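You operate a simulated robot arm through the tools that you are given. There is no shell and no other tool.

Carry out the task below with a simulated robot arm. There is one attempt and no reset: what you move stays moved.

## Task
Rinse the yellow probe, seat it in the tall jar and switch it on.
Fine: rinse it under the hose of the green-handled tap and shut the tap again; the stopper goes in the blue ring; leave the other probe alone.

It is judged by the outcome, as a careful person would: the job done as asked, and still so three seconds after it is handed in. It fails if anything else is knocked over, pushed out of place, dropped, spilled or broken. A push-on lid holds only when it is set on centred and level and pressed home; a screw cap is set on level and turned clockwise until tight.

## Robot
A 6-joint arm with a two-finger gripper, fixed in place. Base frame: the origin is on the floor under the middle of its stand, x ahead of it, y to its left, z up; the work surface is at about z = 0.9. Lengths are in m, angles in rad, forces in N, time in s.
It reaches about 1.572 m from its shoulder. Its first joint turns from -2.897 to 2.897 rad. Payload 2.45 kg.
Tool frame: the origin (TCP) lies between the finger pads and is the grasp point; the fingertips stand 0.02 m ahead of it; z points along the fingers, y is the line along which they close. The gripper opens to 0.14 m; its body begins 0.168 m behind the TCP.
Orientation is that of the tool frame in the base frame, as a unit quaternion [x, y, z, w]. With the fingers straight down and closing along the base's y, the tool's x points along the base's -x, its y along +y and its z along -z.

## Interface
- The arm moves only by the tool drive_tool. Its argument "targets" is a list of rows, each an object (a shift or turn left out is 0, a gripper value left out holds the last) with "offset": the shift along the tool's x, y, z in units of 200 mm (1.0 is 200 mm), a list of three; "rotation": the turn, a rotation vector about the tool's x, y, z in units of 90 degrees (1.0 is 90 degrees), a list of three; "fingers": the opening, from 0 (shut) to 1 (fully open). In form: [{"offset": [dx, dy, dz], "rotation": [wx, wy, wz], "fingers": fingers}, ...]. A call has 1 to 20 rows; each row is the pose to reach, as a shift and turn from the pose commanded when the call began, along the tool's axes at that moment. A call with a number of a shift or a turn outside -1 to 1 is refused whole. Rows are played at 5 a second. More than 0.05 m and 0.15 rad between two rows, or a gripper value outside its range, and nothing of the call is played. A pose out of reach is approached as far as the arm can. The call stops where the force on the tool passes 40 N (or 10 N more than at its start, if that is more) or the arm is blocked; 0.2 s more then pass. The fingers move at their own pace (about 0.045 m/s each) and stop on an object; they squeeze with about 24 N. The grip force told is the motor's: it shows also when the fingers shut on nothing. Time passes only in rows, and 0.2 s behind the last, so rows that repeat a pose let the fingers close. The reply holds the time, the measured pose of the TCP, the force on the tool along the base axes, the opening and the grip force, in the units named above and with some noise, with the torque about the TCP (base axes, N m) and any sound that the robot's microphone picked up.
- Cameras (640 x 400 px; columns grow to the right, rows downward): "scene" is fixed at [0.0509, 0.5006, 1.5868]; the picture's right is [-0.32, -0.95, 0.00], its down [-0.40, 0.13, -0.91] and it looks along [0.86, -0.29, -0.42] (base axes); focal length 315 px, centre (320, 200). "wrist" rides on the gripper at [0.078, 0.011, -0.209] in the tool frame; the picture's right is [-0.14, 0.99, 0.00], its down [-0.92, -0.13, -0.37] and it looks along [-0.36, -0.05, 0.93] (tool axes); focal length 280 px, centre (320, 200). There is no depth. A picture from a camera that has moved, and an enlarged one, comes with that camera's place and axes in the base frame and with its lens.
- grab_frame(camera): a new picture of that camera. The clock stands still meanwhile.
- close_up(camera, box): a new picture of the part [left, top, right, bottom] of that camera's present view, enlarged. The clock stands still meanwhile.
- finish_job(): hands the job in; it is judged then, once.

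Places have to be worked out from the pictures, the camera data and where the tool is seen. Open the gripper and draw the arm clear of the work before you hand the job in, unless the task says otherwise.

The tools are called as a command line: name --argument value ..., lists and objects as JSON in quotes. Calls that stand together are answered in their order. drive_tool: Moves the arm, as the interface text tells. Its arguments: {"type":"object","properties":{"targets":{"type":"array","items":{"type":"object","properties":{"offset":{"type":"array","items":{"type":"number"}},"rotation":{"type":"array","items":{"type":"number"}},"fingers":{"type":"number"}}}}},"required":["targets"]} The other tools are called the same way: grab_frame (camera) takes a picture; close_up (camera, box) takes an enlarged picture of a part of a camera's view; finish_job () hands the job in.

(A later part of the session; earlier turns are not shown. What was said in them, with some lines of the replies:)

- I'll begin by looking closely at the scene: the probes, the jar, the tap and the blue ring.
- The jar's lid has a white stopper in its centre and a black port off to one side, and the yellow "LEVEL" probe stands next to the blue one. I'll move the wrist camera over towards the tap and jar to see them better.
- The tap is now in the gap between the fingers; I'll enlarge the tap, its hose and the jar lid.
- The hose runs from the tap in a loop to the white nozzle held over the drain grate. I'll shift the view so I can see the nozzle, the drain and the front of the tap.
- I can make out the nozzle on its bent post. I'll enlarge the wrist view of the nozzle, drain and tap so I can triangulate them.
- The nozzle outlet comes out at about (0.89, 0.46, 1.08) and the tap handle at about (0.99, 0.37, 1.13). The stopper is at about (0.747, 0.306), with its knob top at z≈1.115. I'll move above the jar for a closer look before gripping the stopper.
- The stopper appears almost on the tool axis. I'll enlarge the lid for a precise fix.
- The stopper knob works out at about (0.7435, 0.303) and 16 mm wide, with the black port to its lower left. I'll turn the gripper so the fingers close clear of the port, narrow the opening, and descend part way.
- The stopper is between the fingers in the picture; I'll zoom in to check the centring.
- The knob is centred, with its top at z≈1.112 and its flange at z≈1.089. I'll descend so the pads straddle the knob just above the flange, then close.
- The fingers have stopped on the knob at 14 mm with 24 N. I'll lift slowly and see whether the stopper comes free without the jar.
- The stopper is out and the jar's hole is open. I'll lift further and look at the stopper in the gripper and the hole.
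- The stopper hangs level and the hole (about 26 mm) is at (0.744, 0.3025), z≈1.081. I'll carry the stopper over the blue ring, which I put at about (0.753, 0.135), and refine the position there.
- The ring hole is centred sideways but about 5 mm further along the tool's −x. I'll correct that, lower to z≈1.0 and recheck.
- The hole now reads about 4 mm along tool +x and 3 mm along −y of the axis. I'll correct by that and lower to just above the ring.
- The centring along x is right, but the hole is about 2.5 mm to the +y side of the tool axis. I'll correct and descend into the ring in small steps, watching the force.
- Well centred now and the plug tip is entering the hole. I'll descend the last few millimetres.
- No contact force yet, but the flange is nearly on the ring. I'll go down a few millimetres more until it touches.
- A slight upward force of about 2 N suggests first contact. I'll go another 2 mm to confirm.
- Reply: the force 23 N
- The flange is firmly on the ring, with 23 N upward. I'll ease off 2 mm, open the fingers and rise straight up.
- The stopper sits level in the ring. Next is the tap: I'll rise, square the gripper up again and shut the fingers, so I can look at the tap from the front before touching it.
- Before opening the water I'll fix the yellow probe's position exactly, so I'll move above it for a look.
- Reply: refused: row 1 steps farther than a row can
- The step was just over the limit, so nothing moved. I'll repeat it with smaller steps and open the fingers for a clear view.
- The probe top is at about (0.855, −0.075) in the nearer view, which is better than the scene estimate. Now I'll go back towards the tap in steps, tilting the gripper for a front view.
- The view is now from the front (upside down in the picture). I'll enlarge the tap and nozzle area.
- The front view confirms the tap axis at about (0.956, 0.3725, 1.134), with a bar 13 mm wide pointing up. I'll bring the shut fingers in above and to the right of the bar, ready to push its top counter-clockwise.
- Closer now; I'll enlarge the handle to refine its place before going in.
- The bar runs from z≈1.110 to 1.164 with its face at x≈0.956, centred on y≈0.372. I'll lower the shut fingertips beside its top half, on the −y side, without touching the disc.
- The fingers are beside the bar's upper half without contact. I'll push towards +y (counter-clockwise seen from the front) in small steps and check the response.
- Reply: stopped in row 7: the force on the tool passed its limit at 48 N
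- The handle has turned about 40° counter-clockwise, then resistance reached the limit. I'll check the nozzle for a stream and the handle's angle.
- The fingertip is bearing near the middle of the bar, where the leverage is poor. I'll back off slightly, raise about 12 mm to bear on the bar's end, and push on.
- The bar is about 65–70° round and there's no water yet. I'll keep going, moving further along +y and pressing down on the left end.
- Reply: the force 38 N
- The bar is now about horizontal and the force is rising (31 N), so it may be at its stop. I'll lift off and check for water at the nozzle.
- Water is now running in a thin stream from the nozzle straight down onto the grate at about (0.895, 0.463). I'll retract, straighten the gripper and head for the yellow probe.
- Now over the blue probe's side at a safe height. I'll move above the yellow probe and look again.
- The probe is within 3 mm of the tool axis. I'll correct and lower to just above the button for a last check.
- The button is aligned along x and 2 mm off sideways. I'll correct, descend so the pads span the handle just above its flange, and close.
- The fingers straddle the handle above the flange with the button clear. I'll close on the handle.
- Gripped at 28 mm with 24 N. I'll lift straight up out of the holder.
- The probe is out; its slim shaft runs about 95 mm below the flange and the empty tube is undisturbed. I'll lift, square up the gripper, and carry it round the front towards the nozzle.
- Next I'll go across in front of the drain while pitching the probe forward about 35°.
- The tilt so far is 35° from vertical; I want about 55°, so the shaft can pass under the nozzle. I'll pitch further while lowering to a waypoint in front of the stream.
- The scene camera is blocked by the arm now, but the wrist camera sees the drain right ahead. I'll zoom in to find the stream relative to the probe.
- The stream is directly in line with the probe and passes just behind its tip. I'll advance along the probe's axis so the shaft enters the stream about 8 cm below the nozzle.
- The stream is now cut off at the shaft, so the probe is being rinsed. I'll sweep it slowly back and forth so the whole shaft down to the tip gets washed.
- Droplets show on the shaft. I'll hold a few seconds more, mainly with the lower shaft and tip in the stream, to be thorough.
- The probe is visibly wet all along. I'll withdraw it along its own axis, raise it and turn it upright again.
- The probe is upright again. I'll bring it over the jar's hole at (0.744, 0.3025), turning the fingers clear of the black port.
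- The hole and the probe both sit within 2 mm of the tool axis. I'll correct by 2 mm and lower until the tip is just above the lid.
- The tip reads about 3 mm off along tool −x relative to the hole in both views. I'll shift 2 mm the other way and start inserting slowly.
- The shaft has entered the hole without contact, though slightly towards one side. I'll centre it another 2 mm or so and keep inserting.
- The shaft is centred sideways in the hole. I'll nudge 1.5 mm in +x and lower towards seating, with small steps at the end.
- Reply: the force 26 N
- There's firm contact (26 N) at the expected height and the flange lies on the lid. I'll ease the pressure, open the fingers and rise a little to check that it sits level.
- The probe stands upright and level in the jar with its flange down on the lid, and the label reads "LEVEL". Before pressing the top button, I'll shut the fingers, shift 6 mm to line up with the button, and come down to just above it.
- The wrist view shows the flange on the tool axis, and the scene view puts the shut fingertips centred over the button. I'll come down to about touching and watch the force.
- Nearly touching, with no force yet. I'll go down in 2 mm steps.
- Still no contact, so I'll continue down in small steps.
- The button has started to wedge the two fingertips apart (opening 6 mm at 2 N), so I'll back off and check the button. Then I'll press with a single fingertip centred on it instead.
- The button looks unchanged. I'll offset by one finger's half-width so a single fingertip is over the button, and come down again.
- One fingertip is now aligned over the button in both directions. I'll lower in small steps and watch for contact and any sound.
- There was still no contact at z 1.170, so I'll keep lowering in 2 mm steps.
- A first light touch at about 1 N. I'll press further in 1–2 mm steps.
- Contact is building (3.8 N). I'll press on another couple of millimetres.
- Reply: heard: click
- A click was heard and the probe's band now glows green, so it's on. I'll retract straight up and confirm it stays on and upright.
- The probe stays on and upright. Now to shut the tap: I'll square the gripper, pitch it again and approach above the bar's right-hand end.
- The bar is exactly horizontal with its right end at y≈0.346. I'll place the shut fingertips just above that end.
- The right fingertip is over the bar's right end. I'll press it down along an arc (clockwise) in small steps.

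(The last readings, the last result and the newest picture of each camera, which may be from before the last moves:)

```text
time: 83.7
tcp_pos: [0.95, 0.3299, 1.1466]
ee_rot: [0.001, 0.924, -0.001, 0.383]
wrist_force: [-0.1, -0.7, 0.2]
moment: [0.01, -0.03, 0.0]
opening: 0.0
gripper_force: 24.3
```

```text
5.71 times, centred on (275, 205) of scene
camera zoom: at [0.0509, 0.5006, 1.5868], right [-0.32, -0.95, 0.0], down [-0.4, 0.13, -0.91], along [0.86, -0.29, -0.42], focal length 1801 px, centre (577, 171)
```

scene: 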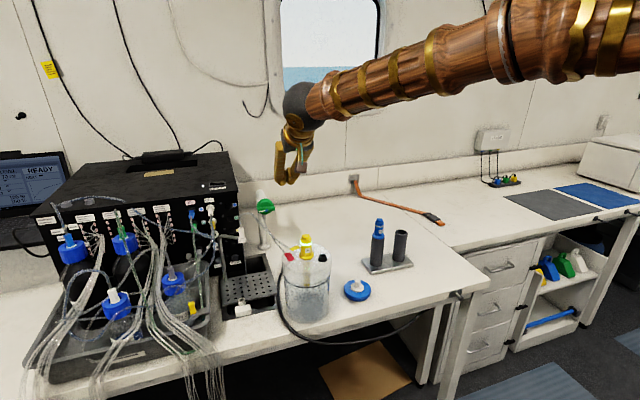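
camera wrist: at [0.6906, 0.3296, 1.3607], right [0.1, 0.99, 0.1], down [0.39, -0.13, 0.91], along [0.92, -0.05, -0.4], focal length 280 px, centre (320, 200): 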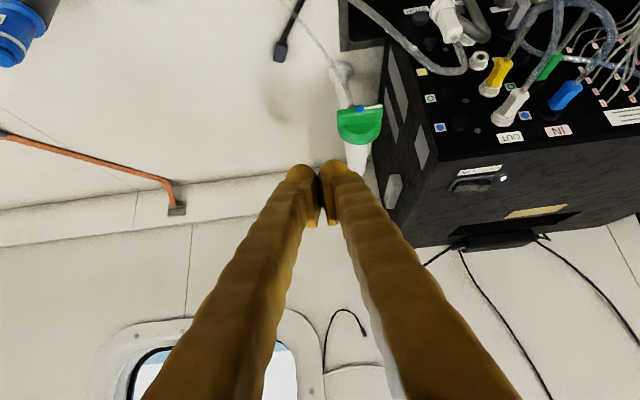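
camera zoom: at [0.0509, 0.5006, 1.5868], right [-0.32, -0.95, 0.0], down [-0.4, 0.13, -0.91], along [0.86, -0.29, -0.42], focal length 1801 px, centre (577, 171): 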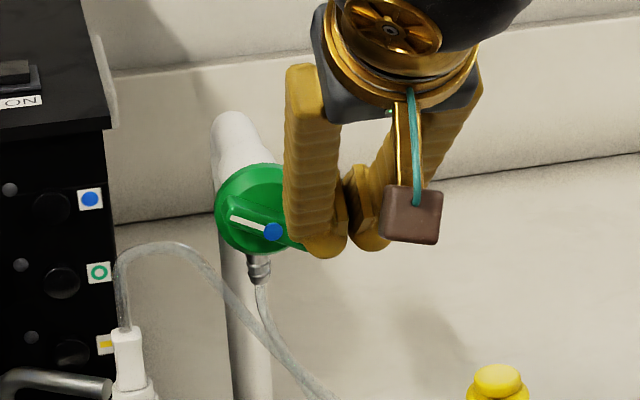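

The bar has turned about 30° back. I'll continue down and then towards +y, following the arc.

drive_tool --targets '[{"offset": [0.0106, 0.01, 0.0106]}, {"offset": [0.0212, 0.02, 0.0212]}, {"offset": [0.0318, 0.035, 0.0318]}, {"offset": [0.0389, 0.0525, 0.0389]}, {"offset": [0.0442, 0.07, 0.0442]}]'

close_up --camera "wrist" --box '[260, 90, 420, 250]'

close_up --camera "scene" --box '[240, 170, 310, 240]'

```text
time: 84.6
tcp_pos: [0.951, 0.3359, 1.14]
ee_rot: [0.003, 0.923, -0.002, 0.384]
wrist_force: [-12.3, -7.7, 4.5]
moment: [0.08, 0.05, 0.19]
opening: 0.0001
gripper_force: 23.6
stopped in row 4: the force on the tool passed its limit at 46 N (the readings are from after the stop); the commanded pose is now the measured one
```

```text
2.50 times, centred on (340, 170) of wrist
camera zoom: at [0.7474, 0.3478, 1.2327], right [0.1, 0.99, 0.1], down [0.39, -0.13, 0.91], along [0.92, -0.06, -0.4], focal length 701 px, centre (270, 275)
```

zoom: 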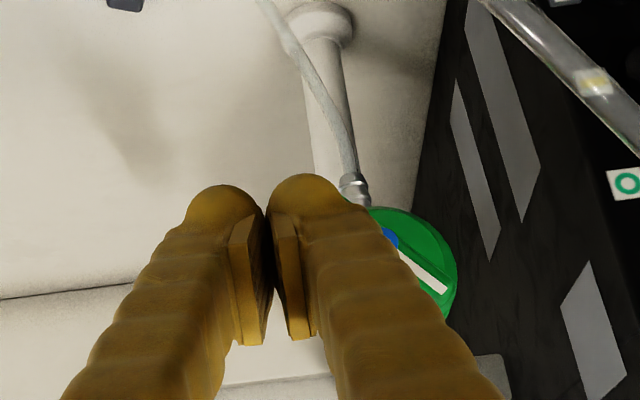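

```text
5.71 times, centred on (275, 205) of scene
camera zoom: at [0.0509, 0.5006, 1.5868], right [-0.32, -0.95, 0.0], down [-0.4, 0.13, -0.91], along [0.86, -0.29, -0.42], focal length 1801 px, centre (577, 171)
```

zoom: 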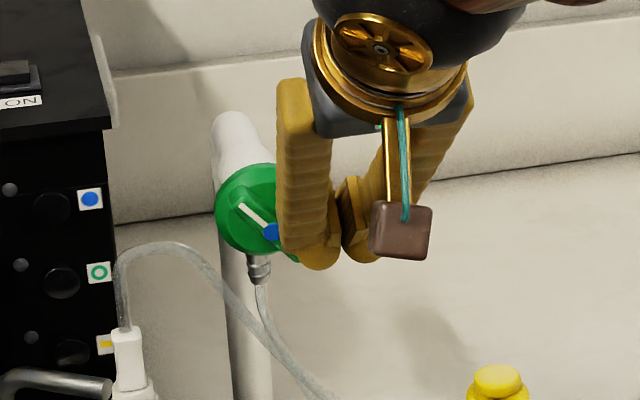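

The bar is about halfway back and the push has lost its leverage (46 N stop). I'll withdraw, go over to the other side, and push the bar's upper-left end towards −y instead.

drive_tool --targets '[{"offset": [0, -0.02, -0.2]}, {"offset": [0, -0.02, -0.4]}, {"offset": [-0.141, -0.02, -0.541]}, {"offset": [-0.141, 0.21, -0.541]}, {"offset": [-0.141, 0.44, -0.541]}, {"offset": [-0.141, 0.48, -0.541]}]'

close_up --camera "wrist" --box '[240, 60, 400, 220]'

close_up --camera "scene" --box '[220, 160, 310, 300]'

```text
time: 86.0
tcp_pos: [0.8947, 0.4335, 1.2362]
ee_rot: [0.003, 0.924, -0.003, 0.383]
wrist_force: [-0.6, -1.1, -0.1]
moment: [0.0, -0.02, 0.0]
opening: 0.0
gripper_force: 24.0
```

```text
2.50 times, centred on (320, 140) of wrist
camera zoom: at [0.6905, 0.4451, 1.3284], right [0.1, 0.99, 0.1], down [0.39, -0.13, 0.91], along [0.92, -0.06, -0.4], focal length 701 px, centre (320, 350)
```

zoom: 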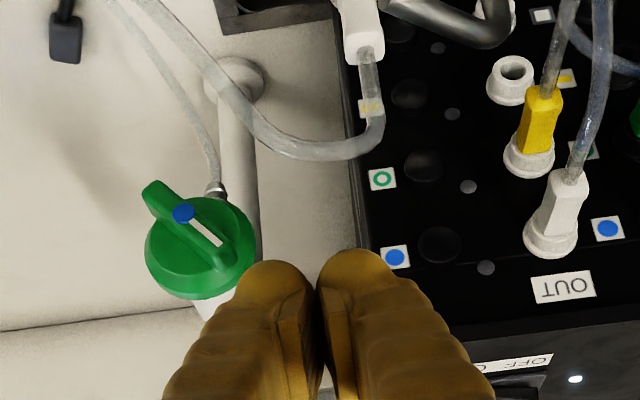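

```text
2.86 times, centred on (265, 230) of scene
camera zoom: at [0.0509, 0.5006, 1.5868], right [-0.32, -0.95, 0.0], down [-0.4, 0.13, -0.91], along [0.86, -0.29, -0.42], focal length 900 px, centre (477, 114)
```

zoom: 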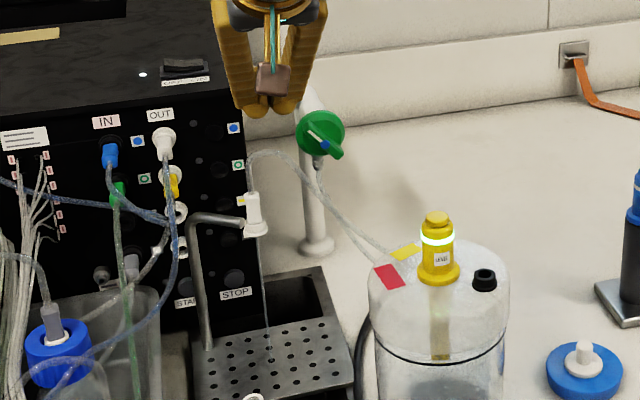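

The bar points about 45° up-left and water still runs. I'll lower the fingertips to the left of the bar's upper end and push towards −y.

drive_tool --targets '[{"offset": [0.005, 0.03, 0.14]}, {"offset": [0.011, 0.0325, 0.28]}, {"offset": [0.0166, 0.0325, 0.4]}, {"offset": [0.0166, 0.0325, 0.4]}]'

close_up --camera "wrist" --box '[240, 80, 400, 240]'

close_up --camera "scene" --box '[230, 160, 310, 240]'

```text
time: 87.0
tcp_pos: [0.9493, 0.4393, 1.1766]
ee_rot: [0.003, 0.923, -0.002, 0.384]
wrist_force: [0.2, 0.3, 0.4]
moment: [-0.01, -0.03, 0.01]
opening: 0.0
gripper_force: 23.8
```

```text
2.50 times, centred on (320, 160) of wrist
camera zoom: at [0.7456, 0.4508, 1.2691], right [0.1, 0.99, 0.1], down [0.39, -0.13, 0.91], along [0.92, -0.06, -0.4], focal length 701 px, centre (320, 300)
```

zoom: 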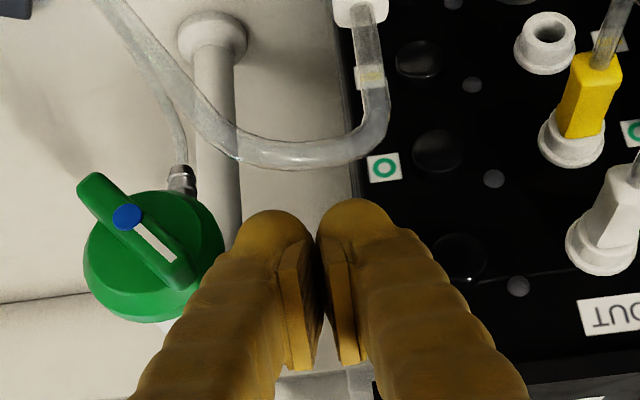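

```text
5.00 times, centred on (270, 200) of scene
camera zoom: at [0.0509, 0.5006, 1.5868], right [-0.32, -0.95, 0.0], down [-0.4, 0.13, -0.91], along [0.86, -0.29, -0.42], focal length 1576 px, centre (570, 200)
```

zoom: 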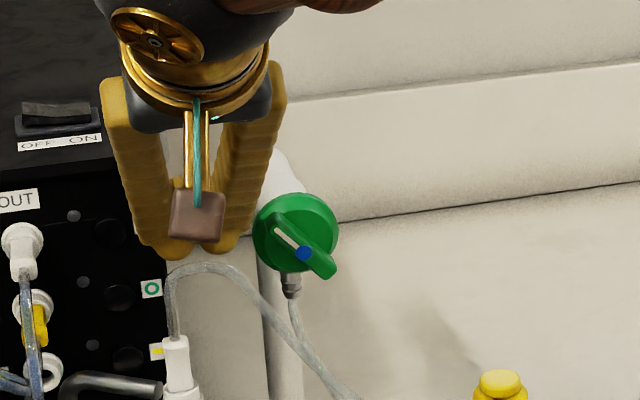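

Positioned just left of the bar's upper end. I'll push towards −y in 4 mm steps.

drive_tool --targets '[{"offset": [0, -0.02, 0]}, {"offset": [0, -0.04, 0]}, {"offset": [0, -0.06, 0]}, {"offset": [0, -0.08, 0]}, {"offset": [0, -0.1, 0]}, {"offset": [0, -0.12, 0]}, {"offset": [0, -0.135, 0]}]'

close_up --camera "wrist" --box '[240, 80, 400, 240]'

close_up --camera "scene" --box '[220, 170, 310, 300]'

```text
time: 88.6
tcp_pos: [0.949, 0.4093, 1.1776]
ee_rot: [0.002, 0.924, -0.002, 0.382]
wrist_force: [-0.9, -0.6, -0.2]
moment: [0.02, 0.03, -0.01]
opening: 0.0
gripper_force: 24.1
```

```text
2.50 times, centred on (320, 160) of wrist
camera zoom: at [0.7458, 0.4234, 1.2694], right [0.1, 0.99, 0.1], down [0.39, -0.13, 0.91], along [0.92, -0.06, -0.4], focal length 701 px, centre (320, 300)
```

zoom: 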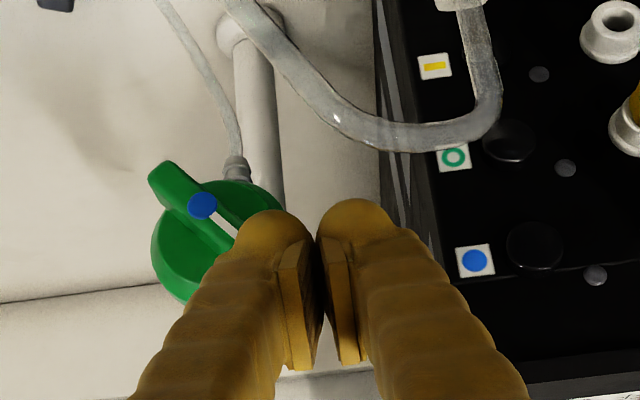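

```text
3.08 times, centred on (265, 235) of scene
camera zoom: at [0.0509, 0.5006, 1.5868], right [-0.32, -0.95, 0.0], down [-0.4, 0.13, -0.91], along [0.86, -0.29, -0.42], focal length 970 px, centre (489, 92)
```

zoom: 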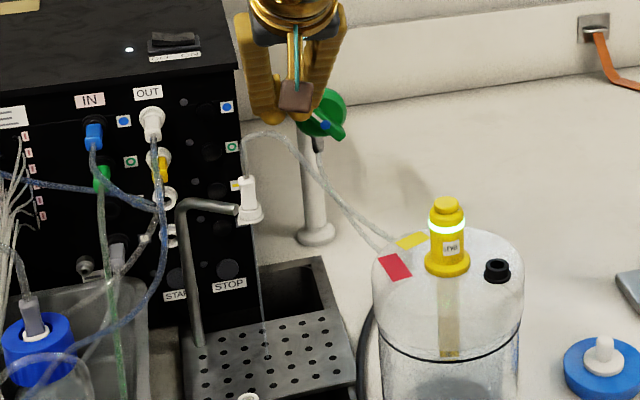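

The fingers passed just over the bar's end without moving it. I'll back off, lower 9 mm and push again.

drive_tool --targets '[{"offset": [0, 0.05, 0]}, {"offset": [0, 0.11, 0]}, {"offset": [0.0318, 0.11, 0.0318]}, {"offset": [0.0318, 0.09, 0.0318]}, {"offset": [0.0318, 0.07, 0.0318]}, {"offset": [0.0318, 0.05, 0.0318]}, {"offset": [0.0318, 0.03, 0.0318]}, {"offset": [0.0318, 0.01, 0.0318]}, {"offset": [0.0318, -0.01, 0.0318]}]'

close_up --camera "wrist" --box '[240, 80, 400, 240]'

close_up --camera "scene" --box '[220, 170, 310, 300]'

```text
time: 90.6
tcp_pos: [0.9505, 0.4111, 1.1693]
ee_rot: [0.002, 0.923, -0.001, 0.384]
wrist_force: [-3.6, 15.7, 9.2]
moment: [0.23, -0.11, -0.05]
opening: 0.0
gripper_force: 24.2
```

```text
2.50 times, centred on (320, 160) of wrist
camera zoom: at [0.7463, 0.4222, 1.2617], right [0.1, 0.99, 0.1], down [0.39, -0.13, 0.91], along [0.92, -0.05, -0.4], focal length 701 px, centre (320, 300)
```

zoom: 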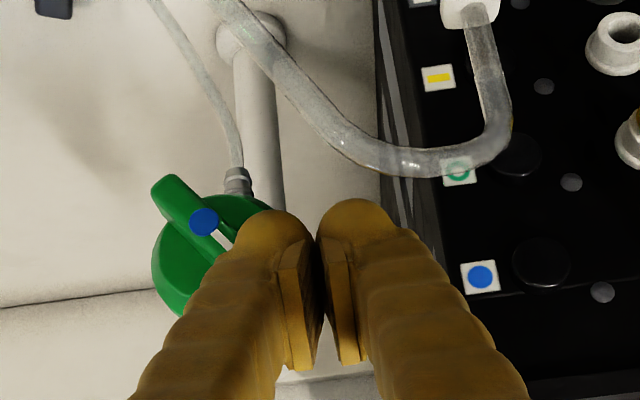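

```text
3.08 times, centred on (265, 235) of scene
camera zoom: at [0.0509, 0.5006, 1.5868], right [-0.32, -0.95, 0.0], down [-0.4, 0.13, -0.91], along [0.86, -0.29, -0.42], focal length 970 px, centre (489, 92)
```

zoom: 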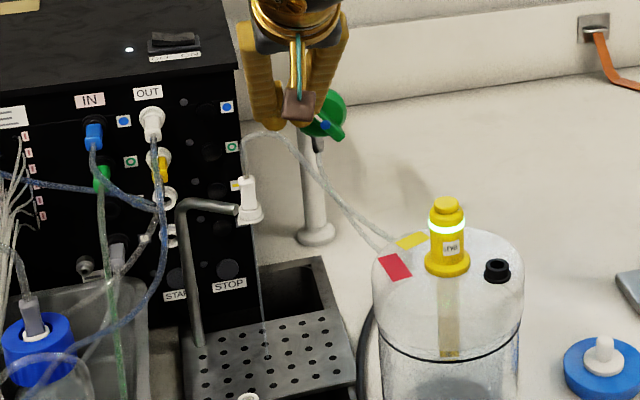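

The reaction (+y and up) shows I'm bearing on the bar's end face rather than its left flank. I'll back off, go about 9 mm lower and push the flank, rising slightly as it turns.

drive_tool --targets '[{"offset": [0, 0.06, 0]}, {"offset": [0, 0.1, 0]}, {"offset": [0.0318, 0.1, 0.0318]}, {"offset": [0.0354, 0.08, 0.0354]}, {"offset": [0.0354, 0.06, 0.0354]}, {"offset": [0.0318, 0.04, 0.0318]}, {"offset": [0.0283, 0.02, 0.0283]}, {"offset": [0.0212, 0.0, 0.0212]}, {"offset": [0.0141, -0.02, 0.0141]}]'

close_up --camera "wrist" --box '[240, 80, 400, 240]'

close_up --camera "scene" --box '[220, 170, 310, 300]'

```text
time: 92.6
tcp_pos: [0.9509, 0.4055, 1.1649]
ee_rot: [0.003, 0.924, -0.002, 0.383]
wrist_force: [-0.1, 0.2, 0.1]
moment: [0.01, 0.02, -0.02]
opening: 0.0
gripper_force: 24.3
```

```text
2.50 times, centred on (320, 160) of wrist
camera zoom: at [0.7464, 0.4178, 1.257], right [0.1, 0.99, 0.1], down [0.39, -0.13, 0.91], along [0.92, -0.06, -0.4], focal length 701 px, centre (320, 300)
```

zoom: 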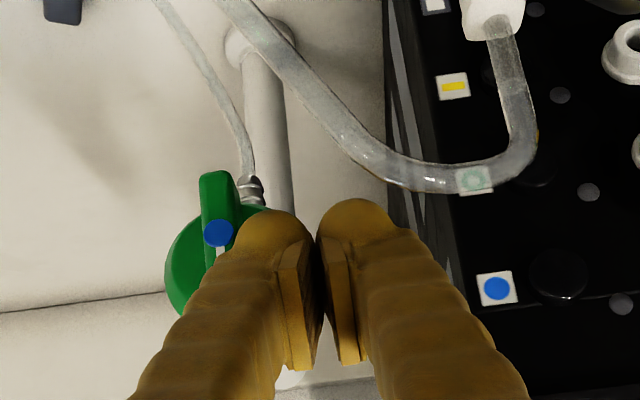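

```text
3.08 times, centred on (265, 235) of scene
camera zoom: at [0.0509, 0.5006, 1.5868], right [-0.32, -0.95, 0.0], down [-0.4, 0.13, -0.91], along [0.86, -0.29, -0.42], focal length 970 px, centre (489, 92)
```

zoom: 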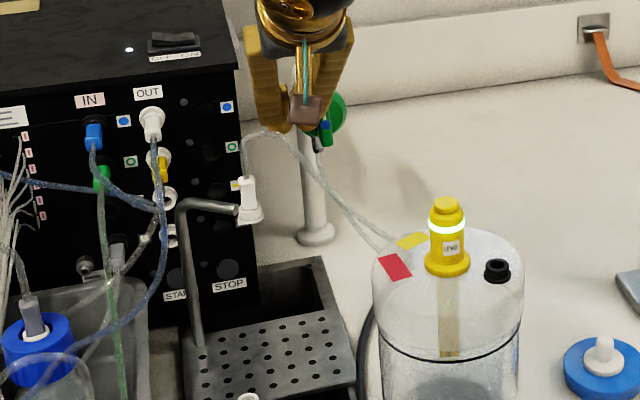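

The bar is nearly vertical and the stream has stopped. I'll push a little further to make sure it's fully shut at its stop.

drive_tool --targets '[{"offset": [0, -0.015, 0]}, {"offset": [0, -0.03, 0]}, {"offset": [-0.005, -0.04, -0.005]}, {"offset": [-0.005, -0.05, -0.005]}]'

close_up --camera "wrist" --box '[240, 80, 400, 240]'

close_up --camera "scene" --box '[245, 180, 285, 220]'

```text
time: 93.3
tcp_pos: [0.9501, 0.4044, 1.1645]
ee_rot: [0.001, 0.923, 0.001, 0.384]
wrist_force: [-0.4, 9.0, -2.4]
moment: [0.08, 0.04, 0.08]
opening: 0.0
gripper_force: 24.2
stopped in row 3: the force on the tool passed its limit at 45 N (the readings are from after the stop); the commanded pose is now the measured one
```

```text
2.50 times, centred on (320, 160) of wrist
camera zoom: at [0.7455, 0.4147, 1.2567], right [0.1, 0.99, 0.1], down [0.39, -0.13, 0.91], along [0.92, -0.05, -0.4], focal length 701 px, centre (320, 300)
```

zoom: 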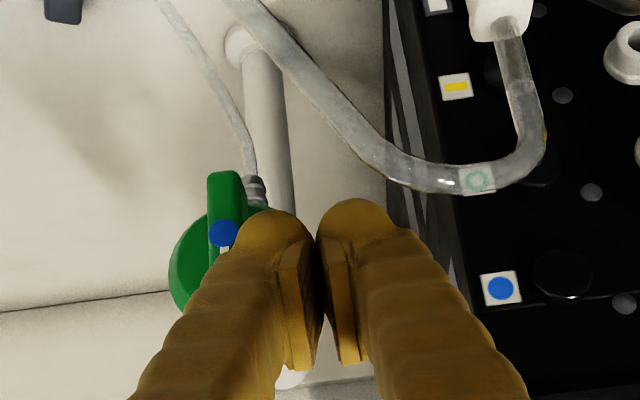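

```text
10.00 times, centred on (265, 200) of scene
camera zoom: at [0.0509, 0.5006, 1.5868], right [-0.32, -0.95, 0.0], down [-0.4, 0.13, -0.91], along [0.86, -0.29, -0.42], focal length 3151 px, centre (870, 200)
```

zoom: 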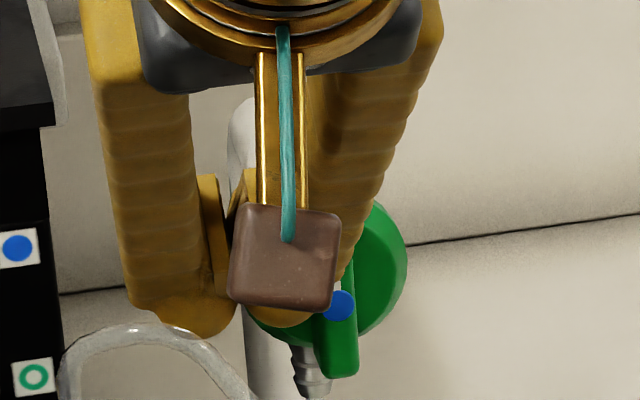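

The stop is firm at 45 N with the bar vertical, as it was at the start. I'll back the fingers off sideways, withdraw, and check the tap and nozzle.

drive_tool --targets '[{"offset": [0, 0.06, 0]}, {"offset": [0, 0.1, -0.1]}, {"offset": [0, 0.1, -0.3]}, {"offset": [-0.1, 0.1, -0.45]}, {"offset": [-0.25, 0.1, -0.6]}, {"offset": [-0.4, 0.1, -0.75]}]'

close_up --camera "scene" --box '[220, 180, 350, 320]'

close_up --camera "scene" --box '[225, 220, 285, 300]'

close_up --camera "scene" --box '[245, 190, 285, 230]'

```text
time: 94.7
tcp_pos: [0.9009, 0.4228, 1.328]
ee_rot: [0.001, 0.924, 0.0, 0.384]
wrist_force: [-0.3, 0.7, 0.1]
moment: [0.01, -0.04, -0.02]
opening: 0.0
gripper_force: 24.1
```

```text
2.86 times, centred on (285, 250) of scene
camera zoom: at [0.0509, 0.5006, 1.5868], right [-0.32, -0.95, 0.0], down [-0.4, 0.13, -0.91], along [0.86, -0.29, -0.42], focal length 900 px, centre (420, 57)
```

zoom: 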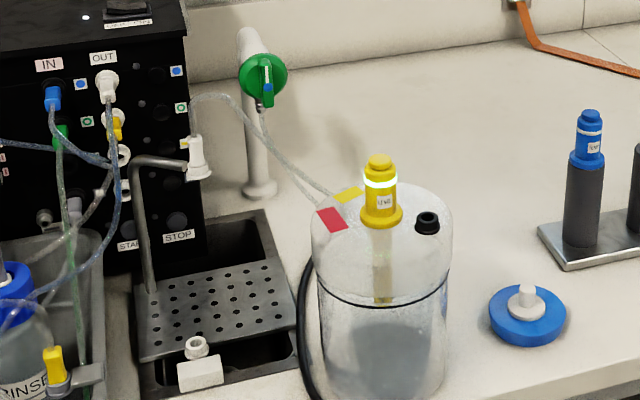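

```text
5.00 times, centred on (255, 260) of scene
camera zoom: at [0.0509, 0.5006, 1.5868], right [-0.32, -0.95, 0.0], down [-0.4, 0.13, -0.91], along [0.86, -0.29, -0.42], focal length 1576 px, centre (645, -100)
```

zoom: 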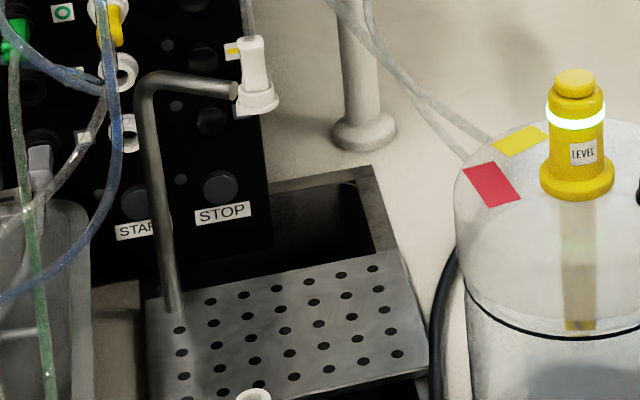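

```text
10.00 times, centred on (265, 210) of scene
camera zoom: at [0.0509, 0.5006, 1.5868], right [-0.32, -0.95, 0.0], down [-0.4, 0.13, -0.91], along [0.86, -0.29, -0.42], focal length 3151 px, centre (870, 100)
```

zoom: 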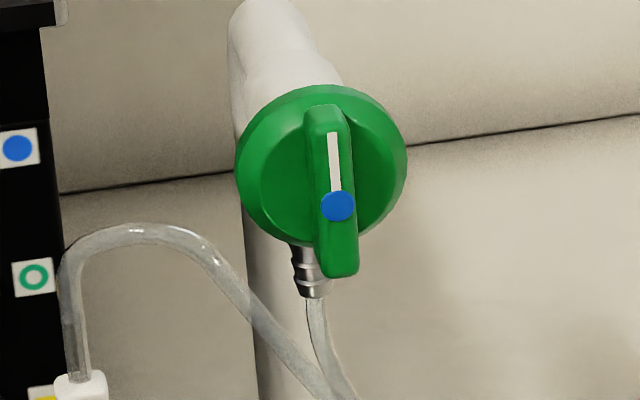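

The tap is back at its closed position with no stream, the probe is lit, and the stopper is in the ring. I'll withdraw up and back, straighten the gripper and open it.

drive_tool --targets '[{"offset": [0.03, -0.14, -0.115], "rotation": [0, 0.08, 0]}, {"offset": [0.06, -0.28, -0.23], "rotation": [0, 0.16, 0]}, {"offset": [0.1, -0.42, -0.345], "rotation": [0, 0.24, 0]}, {"offset": [0.14, -0.56, -0.46], "rotation": [0, 0.32, 0]}, {"offset": [0.175, -0.7, -0.575], "rotation": [0, 0.4, 0]}, {"offset": [0.21, -0.85, -0.69], "rotation": [0, 0.46, 0]}, {"offset": [0.2475, -1.0, -0.81], "rotation": [0, 0.5, 0]}]'

drive_tool --targets '[{"offset": [0.15, -0.15, 0], "fingers": 1.0}, {"offset": [0.3, -0.3, 0], "fingers": 1.0}, {"offset": [0.45, -0.45, 0], "fingers": 1.0}, {"offset": [0.6, -0.6, 0], "fingers": 1.0}, {"offset": [0.6, -0.6, 0], "fingers": 1.0}, {"offset": [0.6, -0.6, 0], "fingers": 1.0}, {"offset": [0.6, -0.6, 0], "fingers": 1.0}, {"offset": [0.6, -0.6, 0], "fingers": 1.0}]'

grab_frame --camera "scene"

close_up --camera "scene" --box '[220, 180, 440, 330]'

close_up --camera "scene" --box '[285, 220, 385, 310]'

grab_frame --camera "wrist"

```text
time: 96.3
tcp_pos: [0.7516, 0.2213, 1.4061]
ee_rot: [0.001, 1.0, 0.0, 0.001]
wrist_force: [-0.1, -0.3, 0.4]
moment: [0.01, 0.0, -0.04]
opening: 0.0001
gripper_force: 23.6
```

```text
time: 98.1
tcp_pos: [0.6294, 0.1034, 1.4038]
ee_rot: [0.0, 1.0, 0.0, 0.002]
wrist_force: [-0.3, -0.5, -0.3]
moment: [0.02, 0.01, 0.04]
opening: 0.1398
gripper_force: 0.1
```

```text
taken
```

scene: 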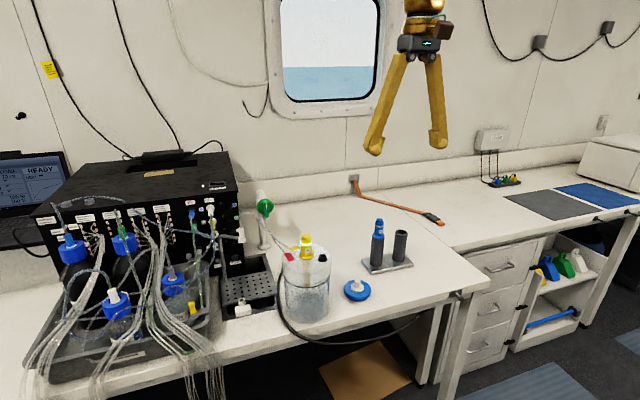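

```text
2.67 times, centred on (330, 255) of scene
camera zoom: at [0.0509, 0.5006, 1.5868], right [-0.32, -0.95, 0.0], down [-0.4, 0.13, -0.91], along [0.86, -0.29, -0.42], focal length 840 px, centre (293, 53)
```

zoom: 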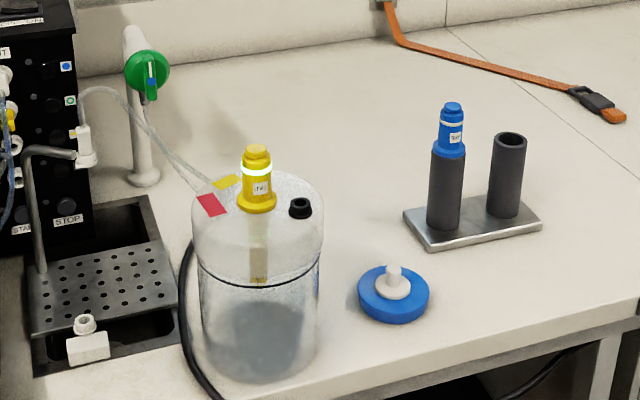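

```text
4.44 times, centred on (335, 265) of scene
camera zoom: at [0.0509, 0.5006, 1.5868], right [-0.32, -0.95, 0.0], down [-0.4, 0.13, -0.91], along [0.86, -0.29, -0.42], focal length 1401 px, centre (253, -89)
```

zoom: 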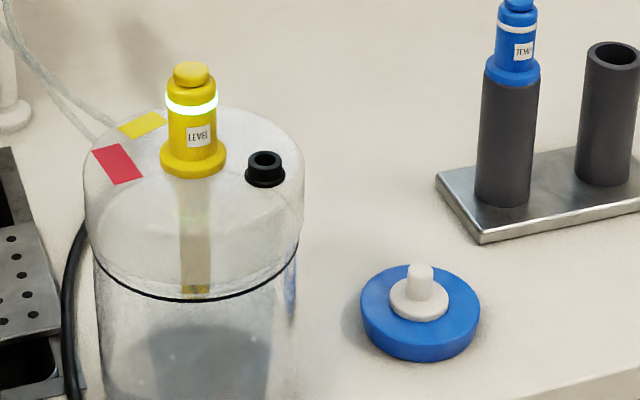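

```text
taken
camera wrist: at [0.5505, 0.114, 1.6135], right [0.14, 0.99, 0.0], down [0.92, -0.13, 0.37], along [0.37, -0.05, -0.93], focal length 280 px, centre (320, 200)
```

wrist: 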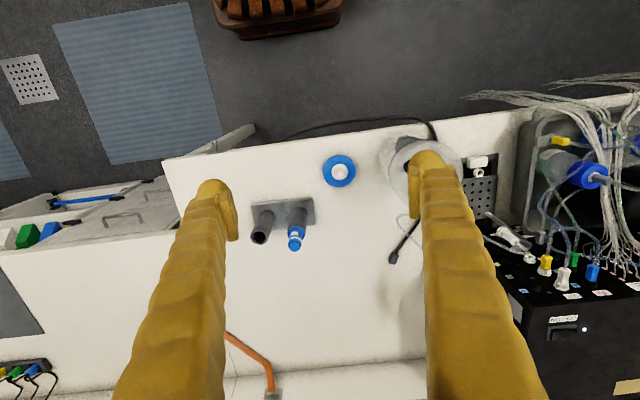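

The final views show the yellow probe upright and glowing in the jar, the stopper level in the blue ring, and the tap shut with no flow. The blue probe is untouched, and the gripper is open and clear, so I'm handing the job in.

finish_job

```text
The job is handed in.
```

The job is done and handed in. The yellow "LEVEL" probe is rinsed, seated in the tall jar and switched on.

- **Rinse:** I opened the green-handled tap and held the probe in the stream from its hose for about 8 seconds, sweeping the shaft down to the tip. Droplets showed on the shaft afterwards.
- **Tap:** it is shut again, with the handle back against its stop in the starting position and no stream from the nozzle.
- **Stopper:** it sits level in the blue ring.
- **Seating:** the probe stands upright in the jar with its flange down on the lid.
- **Switch:** one press of the top button gave a click, and the band on the probe now glows green. It was still lit when I took the last pictures.
- **Other probe:** the blue "TEMP" probe was not touched and is still in its holder.

Nothing was knocked over or spilled that I could see. The gripper is open and the arm is clear of the bench.
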